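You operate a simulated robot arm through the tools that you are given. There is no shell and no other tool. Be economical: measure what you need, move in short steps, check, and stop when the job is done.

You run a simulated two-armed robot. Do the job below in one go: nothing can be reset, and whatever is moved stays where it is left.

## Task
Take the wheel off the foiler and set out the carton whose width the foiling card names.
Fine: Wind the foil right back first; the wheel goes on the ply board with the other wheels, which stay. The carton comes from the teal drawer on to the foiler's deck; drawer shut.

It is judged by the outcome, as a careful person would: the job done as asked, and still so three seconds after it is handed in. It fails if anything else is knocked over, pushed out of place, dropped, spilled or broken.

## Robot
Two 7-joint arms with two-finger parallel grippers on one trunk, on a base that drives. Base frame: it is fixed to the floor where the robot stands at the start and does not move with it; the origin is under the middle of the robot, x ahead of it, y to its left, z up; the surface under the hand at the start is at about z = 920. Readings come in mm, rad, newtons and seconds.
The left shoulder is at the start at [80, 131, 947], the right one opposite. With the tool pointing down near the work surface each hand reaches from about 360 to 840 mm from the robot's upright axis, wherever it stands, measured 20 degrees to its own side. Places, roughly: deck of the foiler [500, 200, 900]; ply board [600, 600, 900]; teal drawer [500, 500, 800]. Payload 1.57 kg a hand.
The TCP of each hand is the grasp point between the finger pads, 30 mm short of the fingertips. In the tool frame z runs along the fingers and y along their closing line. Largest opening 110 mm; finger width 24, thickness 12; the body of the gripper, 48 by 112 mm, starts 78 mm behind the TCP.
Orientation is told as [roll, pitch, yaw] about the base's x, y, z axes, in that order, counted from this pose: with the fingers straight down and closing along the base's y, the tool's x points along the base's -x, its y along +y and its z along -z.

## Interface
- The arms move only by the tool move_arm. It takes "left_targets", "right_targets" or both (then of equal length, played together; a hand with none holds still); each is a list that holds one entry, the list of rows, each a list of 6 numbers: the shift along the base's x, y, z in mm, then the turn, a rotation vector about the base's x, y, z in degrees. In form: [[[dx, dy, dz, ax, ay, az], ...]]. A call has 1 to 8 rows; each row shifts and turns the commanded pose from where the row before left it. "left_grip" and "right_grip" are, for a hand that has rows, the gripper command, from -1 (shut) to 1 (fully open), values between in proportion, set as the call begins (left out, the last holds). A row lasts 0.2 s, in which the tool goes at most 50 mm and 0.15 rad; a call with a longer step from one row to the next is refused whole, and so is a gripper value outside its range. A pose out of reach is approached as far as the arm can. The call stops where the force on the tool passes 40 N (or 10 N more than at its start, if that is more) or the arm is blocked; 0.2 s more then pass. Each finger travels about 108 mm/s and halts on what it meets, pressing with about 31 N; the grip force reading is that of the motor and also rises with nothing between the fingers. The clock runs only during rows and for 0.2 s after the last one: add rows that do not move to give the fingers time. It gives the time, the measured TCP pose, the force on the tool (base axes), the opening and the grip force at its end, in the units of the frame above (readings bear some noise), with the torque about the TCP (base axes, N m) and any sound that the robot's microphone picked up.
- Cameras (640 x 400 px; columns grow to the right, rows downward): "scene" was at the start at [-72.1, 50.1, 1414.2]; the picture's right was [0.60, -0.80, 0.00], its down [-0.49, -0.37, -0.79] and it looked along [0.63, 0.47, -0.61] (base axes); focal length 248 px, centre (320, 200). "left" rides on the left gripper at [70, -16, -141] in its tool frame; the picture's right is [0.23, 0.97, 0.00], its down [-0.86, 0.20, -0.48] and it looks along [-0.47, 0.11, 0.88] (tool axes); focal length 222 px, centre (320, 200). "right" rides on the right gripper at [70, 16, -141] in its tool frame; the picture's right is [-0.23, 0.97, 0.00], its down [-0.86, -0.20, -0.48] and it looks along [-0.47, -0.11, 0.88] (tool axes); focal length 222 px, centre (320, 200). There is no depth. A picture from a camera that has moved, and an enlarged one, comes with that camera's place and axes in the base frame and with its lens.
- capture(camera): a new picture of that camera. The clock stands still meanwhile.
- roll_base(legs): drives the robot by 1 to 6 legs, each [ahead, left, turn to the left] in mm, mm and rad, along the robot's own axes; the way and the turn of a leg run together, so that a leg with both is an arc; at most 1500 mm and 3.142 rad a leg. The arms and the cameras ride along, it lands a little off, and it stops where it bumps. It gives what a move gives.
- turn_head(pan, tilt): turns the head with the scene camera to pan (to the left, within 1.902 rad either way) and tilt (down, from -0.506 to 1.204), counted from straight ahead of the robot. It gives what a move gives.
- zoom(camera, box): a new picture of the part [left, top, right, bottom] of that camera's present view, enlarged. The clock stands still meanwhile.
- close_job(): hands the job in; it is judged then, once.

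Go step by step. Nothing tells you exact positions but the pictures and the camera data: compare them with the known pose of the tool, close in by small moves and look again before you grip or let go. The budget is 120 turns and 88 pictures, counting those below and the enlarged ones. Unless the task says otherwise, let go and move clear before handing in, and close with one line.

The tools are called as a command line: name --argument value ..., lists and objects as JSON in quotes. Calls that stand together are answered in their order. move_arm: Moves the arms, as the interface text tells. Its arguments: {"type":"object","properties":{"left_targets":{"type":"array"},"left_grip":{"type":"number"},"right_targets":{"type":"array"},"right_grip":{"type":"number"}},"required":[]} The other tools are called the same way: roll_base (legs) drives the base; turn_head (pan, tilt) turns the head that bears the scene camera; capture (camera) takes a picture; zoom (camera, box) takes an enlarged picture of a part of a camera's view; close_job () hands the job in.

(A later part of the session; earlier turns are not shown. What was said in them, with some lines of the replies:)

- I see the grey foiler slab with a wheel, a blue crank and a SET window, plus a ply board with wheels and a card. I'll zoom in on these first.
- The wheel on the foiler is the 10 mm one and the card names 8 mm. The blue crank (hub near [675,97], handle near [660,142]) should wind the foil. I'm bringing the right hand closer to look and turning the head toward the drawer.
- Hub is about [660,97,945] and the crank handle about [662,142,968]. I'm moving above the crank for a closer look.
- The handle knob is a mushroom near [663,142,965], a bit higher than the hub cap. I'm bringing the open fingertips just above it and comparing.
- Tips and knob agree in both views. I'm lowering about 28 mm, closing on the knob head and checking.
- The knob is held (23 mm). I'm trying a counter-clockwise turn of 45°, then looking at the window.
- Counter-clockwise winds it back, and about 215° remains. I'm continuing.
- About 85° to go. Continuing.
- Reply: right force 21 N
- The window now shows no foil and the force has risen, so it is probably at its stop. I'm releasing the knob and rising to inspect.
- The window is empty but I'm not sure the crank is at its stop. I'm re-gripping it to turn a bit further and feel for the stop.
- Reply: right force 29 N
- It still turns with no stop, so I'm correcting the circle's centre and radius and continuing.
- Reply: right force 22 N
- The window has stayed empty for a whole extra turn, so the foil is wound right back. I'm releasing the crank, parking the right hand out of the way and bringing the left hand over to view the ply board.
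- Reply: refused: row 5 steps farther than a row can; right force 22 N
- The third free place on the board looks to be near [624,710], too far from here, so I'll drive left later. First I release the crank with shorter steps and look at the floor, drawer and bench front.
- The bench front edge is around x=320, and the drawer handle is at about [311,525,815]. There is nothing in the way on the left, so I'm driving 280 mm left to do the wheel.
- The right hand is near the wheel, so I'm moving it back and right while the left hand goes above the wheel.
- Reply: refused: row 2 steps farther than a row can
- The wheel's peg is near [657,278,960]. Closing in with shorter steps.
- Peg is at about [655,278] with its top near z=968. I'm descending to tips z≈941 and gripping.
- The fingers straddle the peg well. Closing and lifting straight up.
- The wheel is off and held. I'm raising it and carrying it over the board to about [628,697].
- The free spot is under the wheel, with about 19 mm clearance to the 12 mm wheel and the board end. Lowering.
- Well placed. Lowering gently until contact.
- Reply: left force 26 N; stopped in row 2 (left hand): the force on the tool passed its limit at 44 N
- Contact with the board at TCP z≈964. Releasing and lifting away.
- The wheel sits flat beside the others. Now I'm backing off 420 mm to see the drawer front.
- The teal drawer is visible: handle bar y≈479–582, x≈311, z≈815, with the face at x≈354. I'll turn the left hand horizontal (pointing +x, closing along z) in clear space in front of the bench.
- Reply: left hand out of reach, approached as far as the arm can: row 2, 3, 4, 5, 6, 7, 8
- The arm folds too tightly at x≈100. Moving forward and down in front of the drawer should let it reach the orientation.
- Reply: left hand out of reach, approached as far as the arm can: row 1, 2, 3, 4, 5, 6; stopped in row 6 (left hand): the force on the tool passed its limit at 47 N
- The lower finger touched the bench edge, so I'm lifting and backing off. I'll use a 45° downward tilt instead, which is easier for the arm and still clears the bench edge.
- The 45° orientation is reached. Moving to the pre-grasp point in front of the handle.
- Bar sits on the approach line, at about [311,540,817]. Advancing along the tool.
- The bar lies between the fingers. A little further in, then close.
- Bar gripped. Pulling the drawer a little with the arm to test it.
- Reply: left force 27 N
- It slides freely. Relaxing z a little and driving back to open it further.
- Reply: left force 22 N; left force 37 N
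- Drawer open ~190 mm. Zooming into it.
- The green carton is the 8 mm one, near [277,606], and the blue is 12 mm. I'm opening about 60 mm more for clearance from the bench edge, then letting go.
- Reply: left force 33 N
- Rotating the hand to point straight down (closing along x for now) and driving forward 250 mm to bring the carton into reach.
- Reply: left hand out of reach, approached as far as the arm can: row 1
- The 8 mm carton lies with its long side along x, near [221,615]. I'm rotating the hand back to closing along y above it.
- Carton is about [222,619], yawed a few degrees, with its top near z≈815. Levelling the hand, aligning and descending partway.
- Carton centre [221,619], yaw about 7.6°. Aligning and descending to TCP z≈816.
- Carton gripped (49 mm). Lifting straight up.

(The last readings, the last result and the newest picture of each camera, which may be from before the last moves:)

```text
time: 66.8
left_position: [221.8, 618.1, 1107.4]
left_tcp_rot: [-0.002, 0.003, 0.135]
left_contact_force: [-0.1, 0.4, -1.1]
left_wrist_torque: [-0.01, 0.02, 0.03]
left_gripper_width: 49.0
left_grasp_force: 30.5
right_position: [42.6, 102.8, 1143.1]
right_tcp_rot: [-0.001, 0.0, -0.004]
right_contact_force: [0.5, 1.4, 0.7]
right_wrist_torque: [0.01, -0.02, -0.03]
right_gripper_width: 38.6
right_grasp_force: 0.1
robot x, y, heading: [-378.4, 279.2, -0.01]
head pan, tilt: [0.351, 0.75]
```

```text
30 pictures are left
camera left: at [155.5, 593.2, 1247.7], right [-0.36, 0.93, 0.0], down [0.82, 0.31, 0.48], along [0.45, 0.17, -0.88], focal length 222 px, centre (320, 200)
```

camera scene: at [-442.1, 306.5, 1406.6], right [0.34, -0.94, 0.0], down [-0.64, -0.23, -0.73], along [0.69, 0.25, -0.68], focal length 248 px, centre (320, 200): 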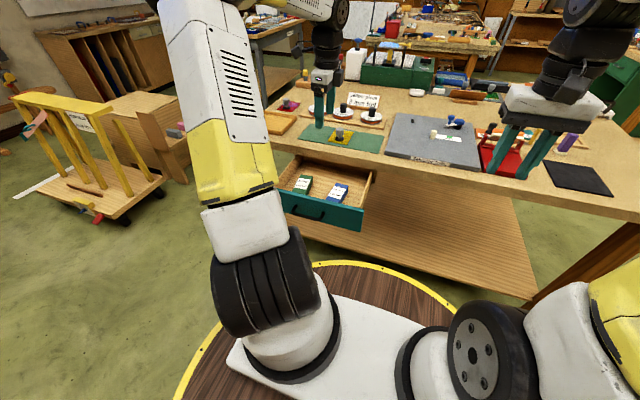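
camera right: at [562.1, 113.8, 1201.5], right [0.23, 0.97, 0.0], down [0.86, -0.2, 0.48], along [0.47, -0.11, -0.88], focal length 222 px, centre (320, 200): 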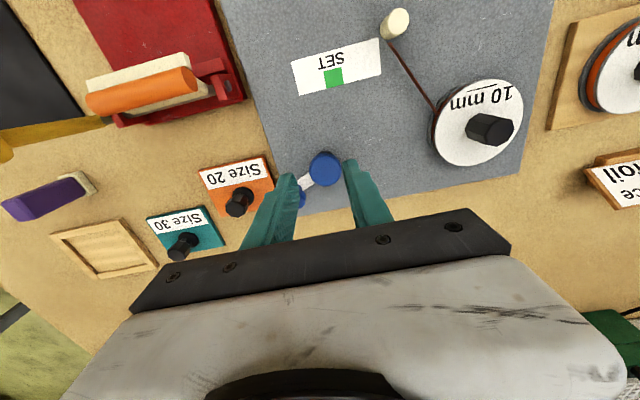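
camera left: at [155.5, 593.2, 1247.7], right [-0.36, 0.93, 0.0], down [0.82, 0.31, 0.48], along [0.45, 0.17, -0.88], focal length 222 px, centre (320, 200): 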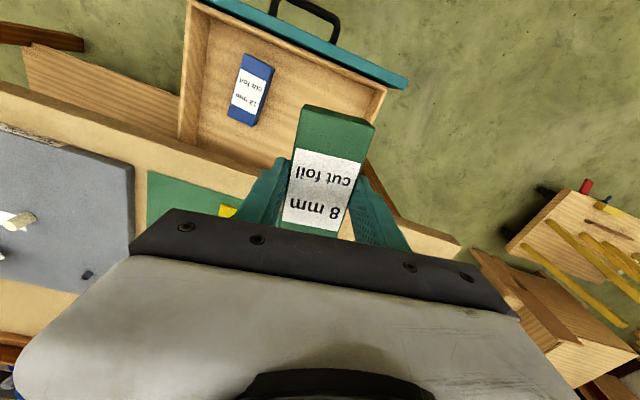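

I'm driving right 378 mm, then ahead 240 mm, which brings the carton above the front of the foiler's deck, clear of the open drawer.

roll_base --legs '[[0, -378, 0], [240, 0, 0]]'

capture --camera "left"

capture --camera "scene"

```text
time: 70.5
left_position: [459.3, 240.5, 1106.4]
left_tcp_rot: [-0.003, 0.001, 0.134]
left_contact_force: [-0.4, 0.0, -0.9]
left_wrist_torque: [0.04, -0.01, -0.02]
left_gripper_width: 49.1
left_grasp_force: 30.9
right_position: [278.4, -273.8, 1141.5]
right_tcp_rot: [0.0, 0.001, -0.006]
right_contact_force: [-0.1, -0.3, 0.0]
right_wrist_torque: [0.0, -0.03, -0.01]
right_gripper_width: 38.3
right_grasp_force: 0.1
robot x, y, heading: [-142.4, -100.1, -0.011]
head pan, tilt: [0.351, 0.75]
```

```text
29 pictures are left
camera left: at [392.5, 215.3, 1247.3], right [-0.36, 0.93, 0.0], down [0.82, 0.31, 0.48], along [0.45, 0.17, -0.88], focal length 222 px, centre (320, 200)
```

left: 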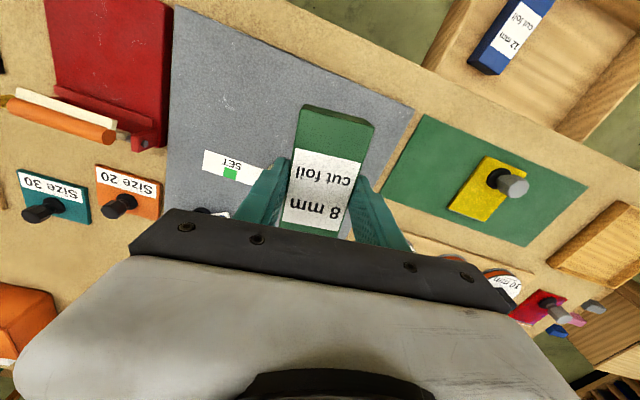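

```text
28 pictures are left
camera scene: at [-205.4, -70.8, 1406.6], right [0.34, -0.94, 0.0], down [-0.64, -0.23, -0.73], along [0.69, 0.25, -0.68], focal length 248 px, centre (320, 200)
```

scene: 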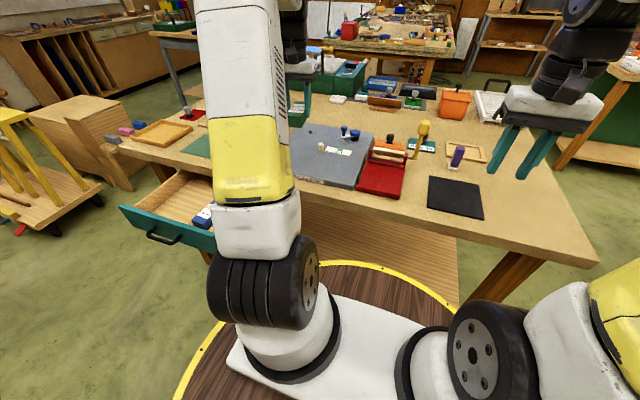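

Clear deck space lies below. Squaring the carton and lowering.

move_arm --left_targets '[[[2, 0, -40, 0, 0, -4], [0, 0, -40, 0, 0, -3.7], [0, 0, -35, 0, 0, 0], [0, 0, -15, 0, 0, 0], [0, 0, 0, 0, 0, 0]]]'

capture --camera "left"

move_arm --left_targets '[[[0, 0, -4, 0, 0, 0], [0, 0, -3, 0, 0, 0], [0, 0, 0, 0, 0, 0]]]'

```text
time: 71.7
left_position: [461.1, 240.0, 976.2]
left_tcp_rot: [-0.003, 0.002, -0.002]
left_contact_force: [0.1, -0.2, -1.5]
left_wrist_torque: [0.01, 0.01, 0.0]
left_gripper_width: 49.1
left_grasp_force: 30.8
right_position: [279.8, -273.9, 1143.6]
right_tcp_rot: [0.0, -0.002, -0.007]
right_contact_force: [0.0, -1.1, -0.8]
right_wrist_torque: [-0.02, 0.03, -0.05]
right_gripper_width: 38.3
right_grasp_force: 0.1
robot x, y, heading: [-139.6, -97.3, 0.001]
head pan, tilt: [0.351, 0.75]
```

```text
27 pictures are left
camera left: at [391.3, 224.1, 1117.3], right [-0.23, 0.97, 0.0], down [0.86, 0.2, 0.48], along [0.46, 0.11, -0.88], focal length 222 px, centre (320, 200)
```

left: 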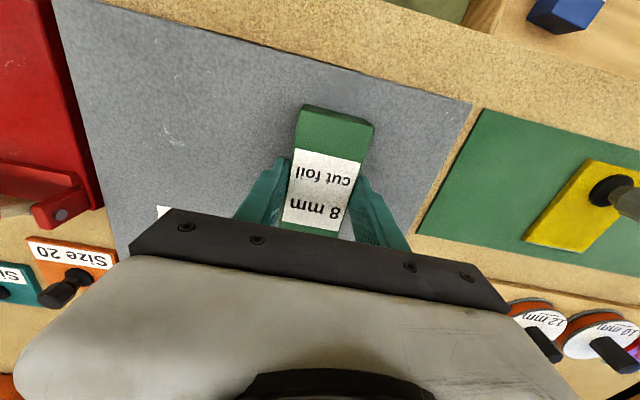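

```text
time: 72.5
left_position: [460.1, 240.3, 968.8]
left_tcp_rot: [-0.002, 0.002, -0.001]
left_contact_force: [-0.4, -0.2, -1.3]
left_wrist_torque: [0.01, 0.01, -0.01]
left_gripper_width: 49.2
left_grasp_force: 31.3
right_position: [278.5, -275.2, 1143.1]
right_tcp_rot: [-0.001, -0.002, -0.007]
right_contact_force: [0.0, -0.2, 0.4]
right_wrist_torque: [-0.01, 0.02, 0.0]
right_gripper_width: 38.3
right_grasp_force: 0.0
robot x, y, heading: [-144.9, -95.7, -0.007]
head pan, tilt: [0.351, 0.75]
```

move_arm --left_targets '[[[0, 0, -3, 0, 0, 0], [0, 0, -3, 0, 0, 0], [0, 0, 0, 0, 0, 0]]]'

move_arm --left_targets '[[[0, 0, -3, 0, 0, 0], [0, 0, -2, 0, 0, 0], [0, 0, 0, 0, 0, 0]]]'

```text
time: 73.3
left_position: [461.5, 240.1, 963.2]
left_tcp_rot: [-0.004, 0.001, 0.001]
left_contact_force: [0.3, 0.0, -0.5]
left_wrist_torque: [0.02, 0.02, -0.03]
left_gripper_width: 49.1
left_grasp_force: 31.2
right_position: [277.7, -273.7, 1142.6]
right_tcp_rot: [0.0, 0.001, -0.007]
right_contact_force: [0.0, 0.1, 0.0]
right_wrist_torque: [0.01, -0.05, 0.0]
right_gripper_width: 38.2
right_grasp_force: 0.1
robot x, y, heading: [-139.1, -96.4, -0.006]
head pan, tilt: [0.351, 0.75]
```

```text
time: 74.1
left_position: [460.0, 239.7, 961.2]
left_tcp_rot: [0.0, -0.005, 0.0]
left_contact_force: [-4.8, -0.9, 31.3]
left_wrist_torque: [0.0, 0.06, -0.1]
left_gripper_width: 49.2
left_grasp_force: 31.2
right_position: [278.7, -274.4, 1143.4]
right_tcp_rot: [0.0, 0.001, -0.007]
right_contact_force: [0.4, 0.3, 0.2]
right_wrist_torque: [0.02, 0.02, -0.01]
right_gripper_width: 38.5
right_grasp_force: 0.1
robot x, y, heading: [-145.7, -97.6, -0.007]
head pan, tilt: [0.351, 0.75]
```

Contact with the deck. Easing off, opening and rising.

move_arm --left_targets '[[[0, 0, 3, 0, 0, 0], [0, 0, 0, 0, 0, 0], [0, 0, 0, 0, 0, 0], [0, 0, 0, 0, 0, 0]]]' --left_grip 0.3

move_arm --left_targets '[[[0, 0, 20, 0, 0, 0], [0, 0, 40, 0, 0, 0], [0, 0, 45, 0, 0, 0], [0, 0, 40, 0, 0, 0], [0, 0, 0, 0, 0, 0]]]'

capture --camera "left"

```text
time: 75.1
left_position: [461.0, 239.7, 960.8]
left_tcp_rot: [-0.002, 0.001, 0.0]
left_contact_force: [0.8, -0.2, -0.4]
left_wrist_torque: [0.0, 0.0, -0.01]
left_gripper_width: 71.3
left_grasp_force: 0.0
right_position: [278.8, -274.3, 1141.3]
right_tcp_rot: [0.0, 0.001, -0.007]
right_contact_force: [-0.9, 0.2, 0.9]
right_wrist_torque: [0.02, 0.0, 0.0]
right_gripper_width: 38.5
right_grasp_force: 0.0
robot x, y, heading: [-140.7, -96.7, -0.006]
head pan, tilt: [0.351, 0.75]
```

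```text
time: 76.3
left_position: [461.9, 238.8, 1107.1]
left_tcp_rot: [-0.002, 0.002, 0.0]
left_contact_force: [-0.9, -0.5, -0.4]
left_wrist_torque: [0.0, 0.02, 0.02]
left_gripper_width: 71.6
left_grasp_force: 0.0
right_position: [278.2, -274.9, 1143.6]
right_tcp_rot: [-0.001, 0.001, -0.005]
right_contact_force: [0.5, -0.1, 0.1]
right_wrist_torque: [0.0, 0.03, 0.01]
right_gripper_width: 38.6
right_grasp_force: 0.0
robot x, y, heading: [-143.6, -97.7, -0.002]
head pan, tilt: [0.351, 0.75]
```

```text
26 pictures are left
camera left: at [392.4, 224.0, 1247.9], right [-0.23, 0.97, 0.0], down [0.86, 0.2, 0.48], along [0.46, 0.11, -0.88], focal length 222 px, centre (320, 200)
```

left: 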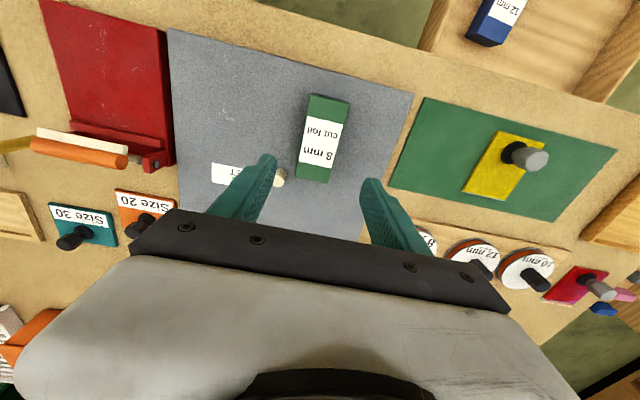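

The carton sits well on the deck. Now I'm driving back to the drawer: back 308 mm, then left 378 mm.

roll_base --legs '[[-308, 0, 0], [0, 378, 0]]'

capture --camera "scene"

```text
time: 80.4
left_position: [158.4, 617.4, 1106.4]
left_tcp_rot: [-0.001, 0.001, -0.001]
left_contact_force: [0.0, -0.4, 0.0]
left_wrist_torque: [0.0, -0.01, 0.02]
left_gripper_width: 71.4
left_grasp_force: 0.0
right_position: [-24.5, 101.9, 1144.3]
right_tcp_rot: [0.0, -0.001, -0.007]
right_contact_force: [0.5, -0.1, -0.3]
right_wrist_torque: [-0.02, -0.03, 0.0]
right_gripper_width: 38.3
right_grasp_force: 0.0
robot x, y, heading: [-447.4, 278.8, -0.006]
head pan, tilt: [0.351, 0.75]
```

```text
25 pictures are left
camera scene: at [-507.7, 306.8, 1406.6], right [0.34, -0.94, 0.0], down [-0.64, -0.23, -0.73], along [0.69, 0.25, -0.68], focal length 248 px, centre (320, 200)
```

scene: 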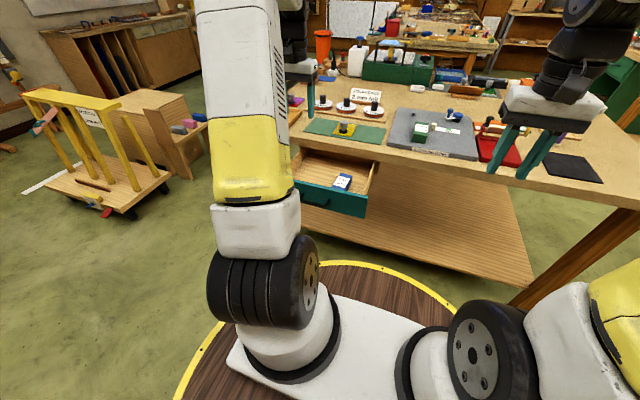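

Moving the left hand, fingers shut, in front of the handle.

move_arm --left_targets '[[[-37, -20, 0, 0, 0, 0], [-37, -20, 0, 0, 0, 0], [-37, -20, 0, 0, 0, 0], [-37, -20, 0, 0, 0, 0], [0, 0, 0, 0, 0, 0]]]' --left_grip -1

move_arm --left_targets '[[[0, 0, -45, 0, 0, 0], [0, 0, -45, 0, 0, 0], [0, 0, -45, 0, 0, 0], [0, 0, -45, 0, 0, 0], [0, 0, -45, 0, 0, 0], [0, 0, -20, 0, 0, 0], [0, 0, 0, 0, 0, 0]]]'

capture --camera "left"

zoom --camera "scene" --box '[260, 120, 400, 240]'

```text
time: 81.6
left_position: [10.3, 538.4, 1105.2]
left_tcp_rot: [-0.001, 0.002, 0.001]
left_contact_force: [-0.8, 0.2, -0.2]
left_wrist_torque: [-0.01, 0.01, -0.04]
left_gripper_width: 0.1
left_grasp_force: 22.0
right_position: [-24.1, 103.9, 1144.3]
right_tcp_rot: [0.001, 0.0, -0.008]
right_contact_force: [0.1, 0.0, 0.4]
right_wrist_torque: [0.01, -0.01, -0.03]
right_gripper_width: 38.4
right_grasp_force: 0.1
robot x, y, heading: [-442.0, 276.3, -0.008]
head pan, tilt: [0.351, 0.75]
```

```text
time: 83.2
left_position: [9.7, 537.7, 860.5]
left_tcp_rot: [-0.001, 0.002, 0.001]
left_contact_force: [0.2, -0.4, 0.5]
left_wrist_torque: [-0.03, 0.0, -0.01]
left_gripper_width: 0.0
left_grasp_force: 21.7
right_position: [-23.7, 102.9, 1143.8]
right_tcp_rot: [0.001, -0.001, -0.007]
right_contact_force: [-0.4, -0.7, -0.5]
right_wrist_torque: [0.0, -0.03, -0.02]
right_gripper_width: 38.6
right_grasp_force: 0.0
robot x, y, heading: [-443.2, 284.9, -0.007]
head pan, tilt: [0.351, 0.75]
```

```text
24 pictures are left
camera left: at [-58.8, 522.6, 1000.9], right [-0.23, 0.97, 0.0], down [0.86, 0.2, 0.48], along [0.47, 0.11, -0.88], focal length 222 px, centre (320, 200)
```

left: 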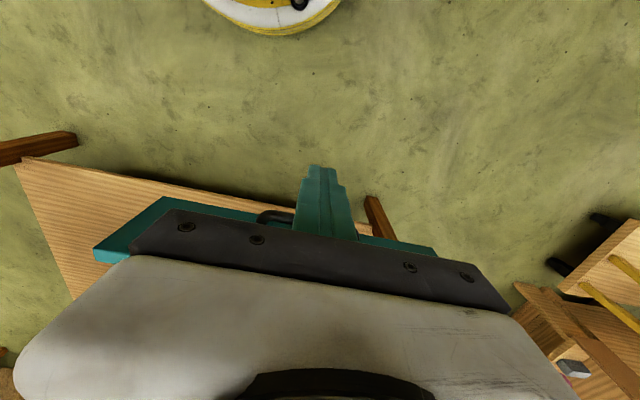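

```text
3.33 times, centred on (330, 180) of scene
camera zoom: at [-507.8, 306.9, 1406.6], right [0.34, -0.94, 0.0], down [-0.64, -0.23, -0.73], along [0.69, 0.25, -0.68], focal length 828 px, centre (287, 267)
```

zoom: 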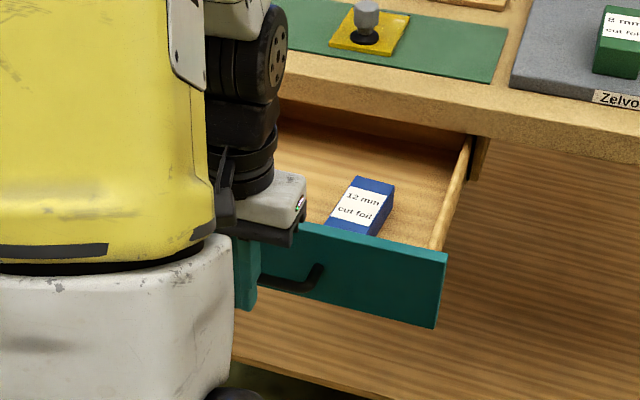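

Lowering to bar height and pushing the drawer in with the arm.

move_arm --left_targets '[[[0, 0, -14, 0, 0, 0], [0, 0, -13, 0, 0, 0], [15, 0, 0, 0, 0, 0], [15, 0, 0, 0, 0, 0], [15, 0, 0, 0, 0, 0], [20, 0, 0, 0, 0, 0], [0, 0, 0, 0, 0, 0]]]'

capture --camera "left"

```text
time: 84.8
left_position: [76.4, 536.4, 834.5]
left_tcp_rot: [-0.003, 0.002, 0.001]
left_contact_force: [-0.7, 0.4, 0.2]
left_wrist_torque: [0.0, -0.01, 0.02]
left_gripper_width: 0.0
left_grasp_force: 20.7
right_position: [-23.6, 102.3, 1142.5]
right_tcp_rot: [0.0, 0.0, -0.008]
right_contact_force: [0.1, -0.4, 0.1]
right_wrist_torque: [0.02, -0.03, 0.01]
right_gripper_width: 38.7
right_grasp_force: 0.1
robot x, y, heading: [-444.8, 280.4, -0.008]
head pan, tilt: [0.351, 0.75]
```

```text
22 pictures are left
camera left: at [7.5, 521.2, 975.3], right [-0.23, 0.97, 0.0], down [0.86, 0.2, 0.48], along [0.47, 0.11, -0.88], focal length 222 px, centre (320, 200)
```

left: 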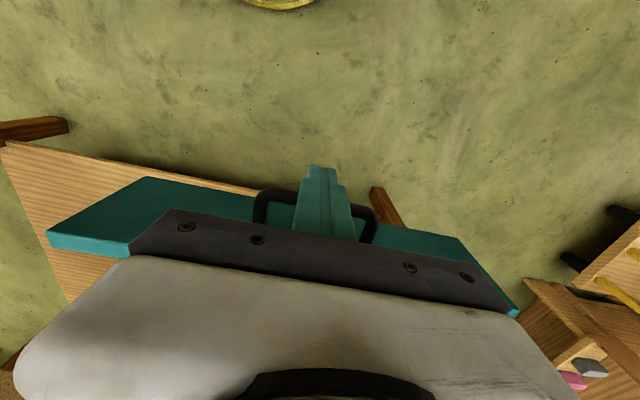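

It's pushing the handle with little resistance. Continuing.

move_arm --left_targets '[[[25, 0, 0, 0, 0, 0], [25, 0, 0, 0, 0, 0], [25, 0, 0, 0, 0, 0], [25, 0, 0, 0, 0, 0], [25, 0, 0, 0, 0, 0], [25, 0, 0, 0, 0, 0], [25, 0, 0, 0, 0, 0], [15, 0, 0, 0, 0, 0]]]'

move_arm --left_targets '[[[6, 0, 0, 0, 0, 0], [6, 0, 0, 0, 0, 0], [6, 0, 0, 0, 0, 0], [6, 0, 0, 0, 0, 0], [6, 0, 0, 0, 0, 0], [0, 0, 0, 0, 0, 0]]]'

zoom --camera "scene" --box '[260, 100, 420, 220]'

```text
time: 86.6
left_position: [267.5, 536.5, 834.2]
left_tcp_rot: [-0.001, 0.001, 0.001]
left_contact_force: [-0.7, 0.2, 0.2]
left_wrist_torque: [0.01, -0.02, 0.01]
left_gripper_width: 0.0
left_grasp_force: 21.2
right_position: [-24.2, 102.7, 1142.5]
right_tcp_rot: [-0.002, -0.001, -0.006]
right_contact_force: [-0.4, -0.4, 0.0]
right_wrist_torque: [-0.02, 0.02, -0.04]
right_gripper_width: 38.6
right_grasp_force: 0.1
robot x, y, heading: [-442.9, 279.9, -0.005]
head pan, tilt: [0.351, 0.75]
```

```text
time: 88.0
left_position: [296.6, 537.9, 834.1]
left_tcp_rot: [0.001, 0.001, 0.001]
left_contact_force: [-1.0, -0.1, -0.8]
left_wrist_torque: [-0.01, -0.01, 0.04]
left_gripper_width: 0.0
left_grasp_force: 21.0
right_position: [-22.7, 103.2, 1141.8]
right_tcp_rot: [-0.001, -0.001, -0.005]
right_contact_force: [-0.1, 0.1, 0.2]
right_wrist_torque: [-0.01, -0.01, 0.0]
right_gripper_width: 38.3
right_grasp_force: 0.1
robot x, y, heading: [-445.5, 279.1, -0.008]
head pan, tilt: [0.351, 0.75]
```

```text
3.33 times, centred on (340, 160) of scene
camera zoom: at [-507.7, 306.9, 1406.6], right [0.34, -0.94, 0.0], down [-0.64, -0.23, -0.73], along [0.69, 0.25, -0.68], focal length 828 px, centre (253, 333)
```

zoom: 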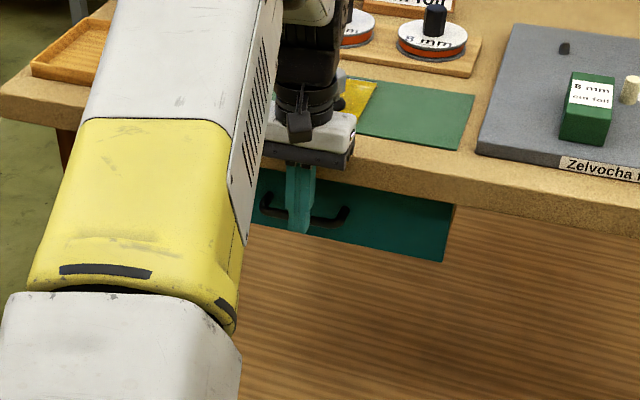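

Almost shut. Nudging in until it seats.

move_arm --left_targets '[[[3, 0, 0, 0, 0, 0], [2, 0, 0, 0, 0, 0], [0, 0, 0, 0, 0, 0]]]'

move_arm --left_targets '[[[3, 0, 0, 0, 0, 0], [3, 0, 0, 0, 0, 0], [0, 0, 0, 0, 0, 0]]]'

```text
time: 88.8
left_position: [301.3, 536.3, 835.3]
left_tcp_rot: [-0.001, 0.002, 0.0]
left_contact_force: [-0.4, 0.9, 0.9]
left_wrist_torque: [0.02, 0.0, -0.02]
left_gripper_width: 0.0
left_grasp_force: 21.3
right_position: [-22.5, 103.2, 1143.6]
right_tcp_rot: [-0.001, 0.0, -0.008]
right_contact_force: [-0.1, 0.1, -0.3]
right_wrist_torque: [0.03, 0.02, 0.0]
right_gripper_width: 38.3
right_grasp_force: 0.1
robot x, y, heading: [-447.5, 280.8, -0.006]
head pan, tilt: [0.351, 0.75]
```

```text
time: 89.5
left_position: [302.5, 537.2, 833.0]
left_tcp_rot: [-0.002, 0.015, 0.001]
left_contact_force: [-7.8, -1.2, 3.6]
left_wrist_torque: [-0.02, 0.15, 0.01]
left_gripper_width: 0.0
left_grasp_force: 21.4
right_position: [-24.6, 103.1, 1142.6]
right_tcp_rot: [0.0, 0.0, -0.006]
right_contact_force: [-0.1, 0.0, 0.4]
right_wrist_torque: [0.01, 0.0, 0.0]
right_gripper_width: 38.5
right_grasp_force: 0.1
robot x, y, heading: [-445.0, 281.0, -0.011]
head pan, tilt: [0.351, 0.75]
stopped in row 3 (left hand): the force on the tool passed its limit at 41 N (the readings are from after the stop); the commanded pose is now the measured one
```

It has seated against a stop. Backing the hand off, rising clear and checking the final state.

move_arm --left_targets '[[[-15, 0, 0, 0, 0, 0], [-30, 0, 0, 0, 0, 0], [-40, 0, 0, 0, 0, 0], [-40, 0, 10, 0, 0, 0], [-20, 0, 40, 0, 0, 0], [0, 0, 45, 0, 0, 0], [0, 0, 45, 0, 0, 0], [0, 30, 35, 0, 0, 0]]]'

zoom --camera "scene" --box '[270, 80, 490, 210]'

capture --camera "left"

```text
time: 91.3
left_position: [158.1, 566.7, 1008.5]
left_tcp_rot: [-0.002, 0.015, -0.001]
left_contact_force: [-0.1, -0.3, 0.2]
left_wrist_torque: [0.01, 0.05, 0.0]
left_gripper_width: 0.0
left_grasp_force: 20.9
right_position: [-22.7, 102.9, 1142.6]
right_tcp_rot: [-0.001, 0.0, -0.008]
right_contact_force: [-0.5, -0.4, -1.0]
right_wrist_torque: [-0.02, -0.01, 0.01]
right_gripper_width: 38.3
right_grasp_force: 0.0
robot x, y, heading: [-443.9, 278.6, -0.008]
head pan, tilt: [0.351, 0.75]
```

```text
2.91 times, centred on (380, 145) of scene
camera zoom: at [-508.0, 306.6, 1406.6], right [0.34, -0.94, 0.0], down [-0.64, -0.23, -0.73], along [0.69, 0.25, -0.68], focal length 723 px, centre (146, 360)
```

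zoom: 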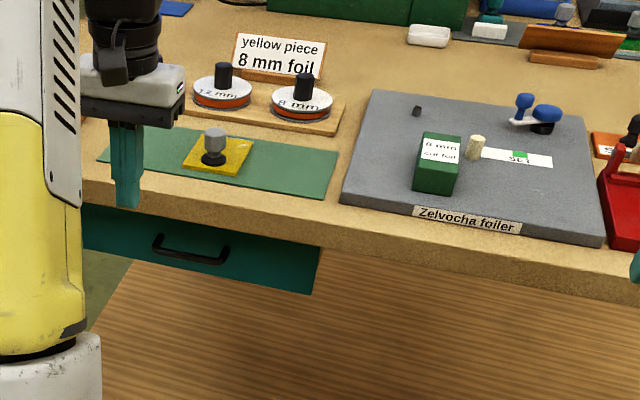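

```text
19 pictures are left
camera left: at [91.0, 552.1, 1150.7], right [-0.23, 0.97, 0.0], down [0.86, 0.2, 0.47], along [0.45, 0.11, -0.88], focal length 222 px, centre (320, 200)
```

left: 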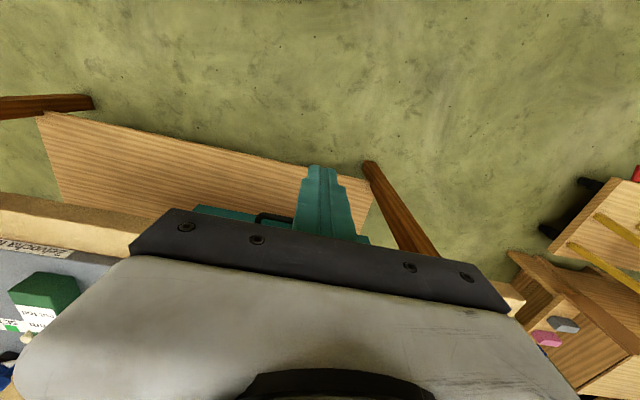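

The drawer looks shut. One closer check of the drawer face and the wheel board before handing in.

zoom --camera "scene" --box '[290, 130, 400, 190]'

move_arm --left_targets '[[[-20, 0, 45, 0, 0, 0], [-20, 0, 45, 0, 0, 0], [-20, 40, 0, 0, 0, 0], [-20, 40, 0, 0, 0, 0], [0, 45, 0, 0, 0, 0], [0, 45, 0, 0, 0, 0], [0, 0, 0, 0, 0, 0]]]'

zoom --camera "scene" --box '[260, 70, 480, 200]'

```text
5.82 times, centred on (345, 160) of scene
camera zoom: at [-508.0, 306.6, 1406.6], right [0.34, -0.94, 0.0], down [-0.64, -0.23, -0.73], along [0.69, 0.25, -0.68], focal length 1445 px, centre (174, 433)
```

zoom: 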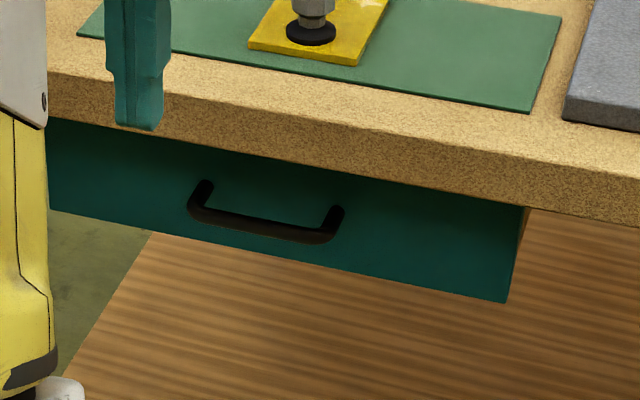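

```text
time: 92.9
left_position: [77.2, 737.7, 1097.6]
left_tcp_rot: [-0.003, 0.011, 0.001]
left_contact_force: [0.0, 0.3, -0.2]
left_wrist_torque: [0.06, 0.01, 0.0]
left_gripper_width: 0.1
left_grasp_force: 21.2
right_position: [-23.8, 103.6, 1142.7]
right_tcp_rot: [0.001, 0.001, -0.007]
right_contact_force: [0.1, -0.8, 0.4]
right_wrist_torque: [0.04, -0.04, -0.02]
right_gripper_width: 38.3
right_grasp_force: 0.1
robot x, y, heading: [-444.3, 280.9, -0.009]
head pan, tilt: [0.351, 0.75]
```

```text
2.91 times, centred on (370, 135) of scene
camera zoom: at [-508.2, 306.8, 1406.6], right [0.34, -0.94, 0.0], down [-0.64, -0.23, -0.73], along [0.69, 0.25, -0.68], focal length 723 px, centre (174, 389)
```

zoom: 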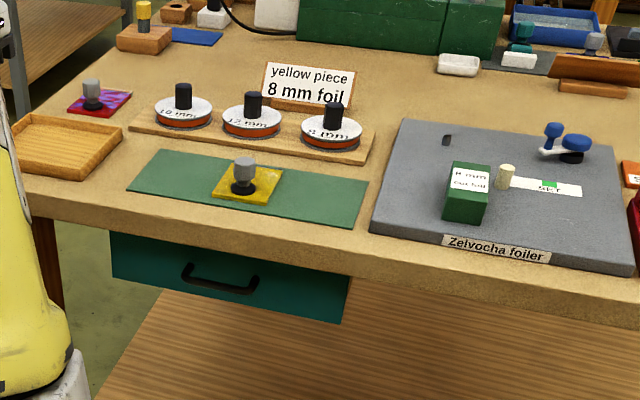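

All three wheels are on the board, the 8 mm carton is on the deck, the drawer is shut and the hands are clear. Handing in.

close_job

```text
The job is handed in.
```

The foil is wound back, the 10 mm wheel sits on the ply board with the other two, the 8 mm carton is on the foiler's deck, and the teal drawer is shut.
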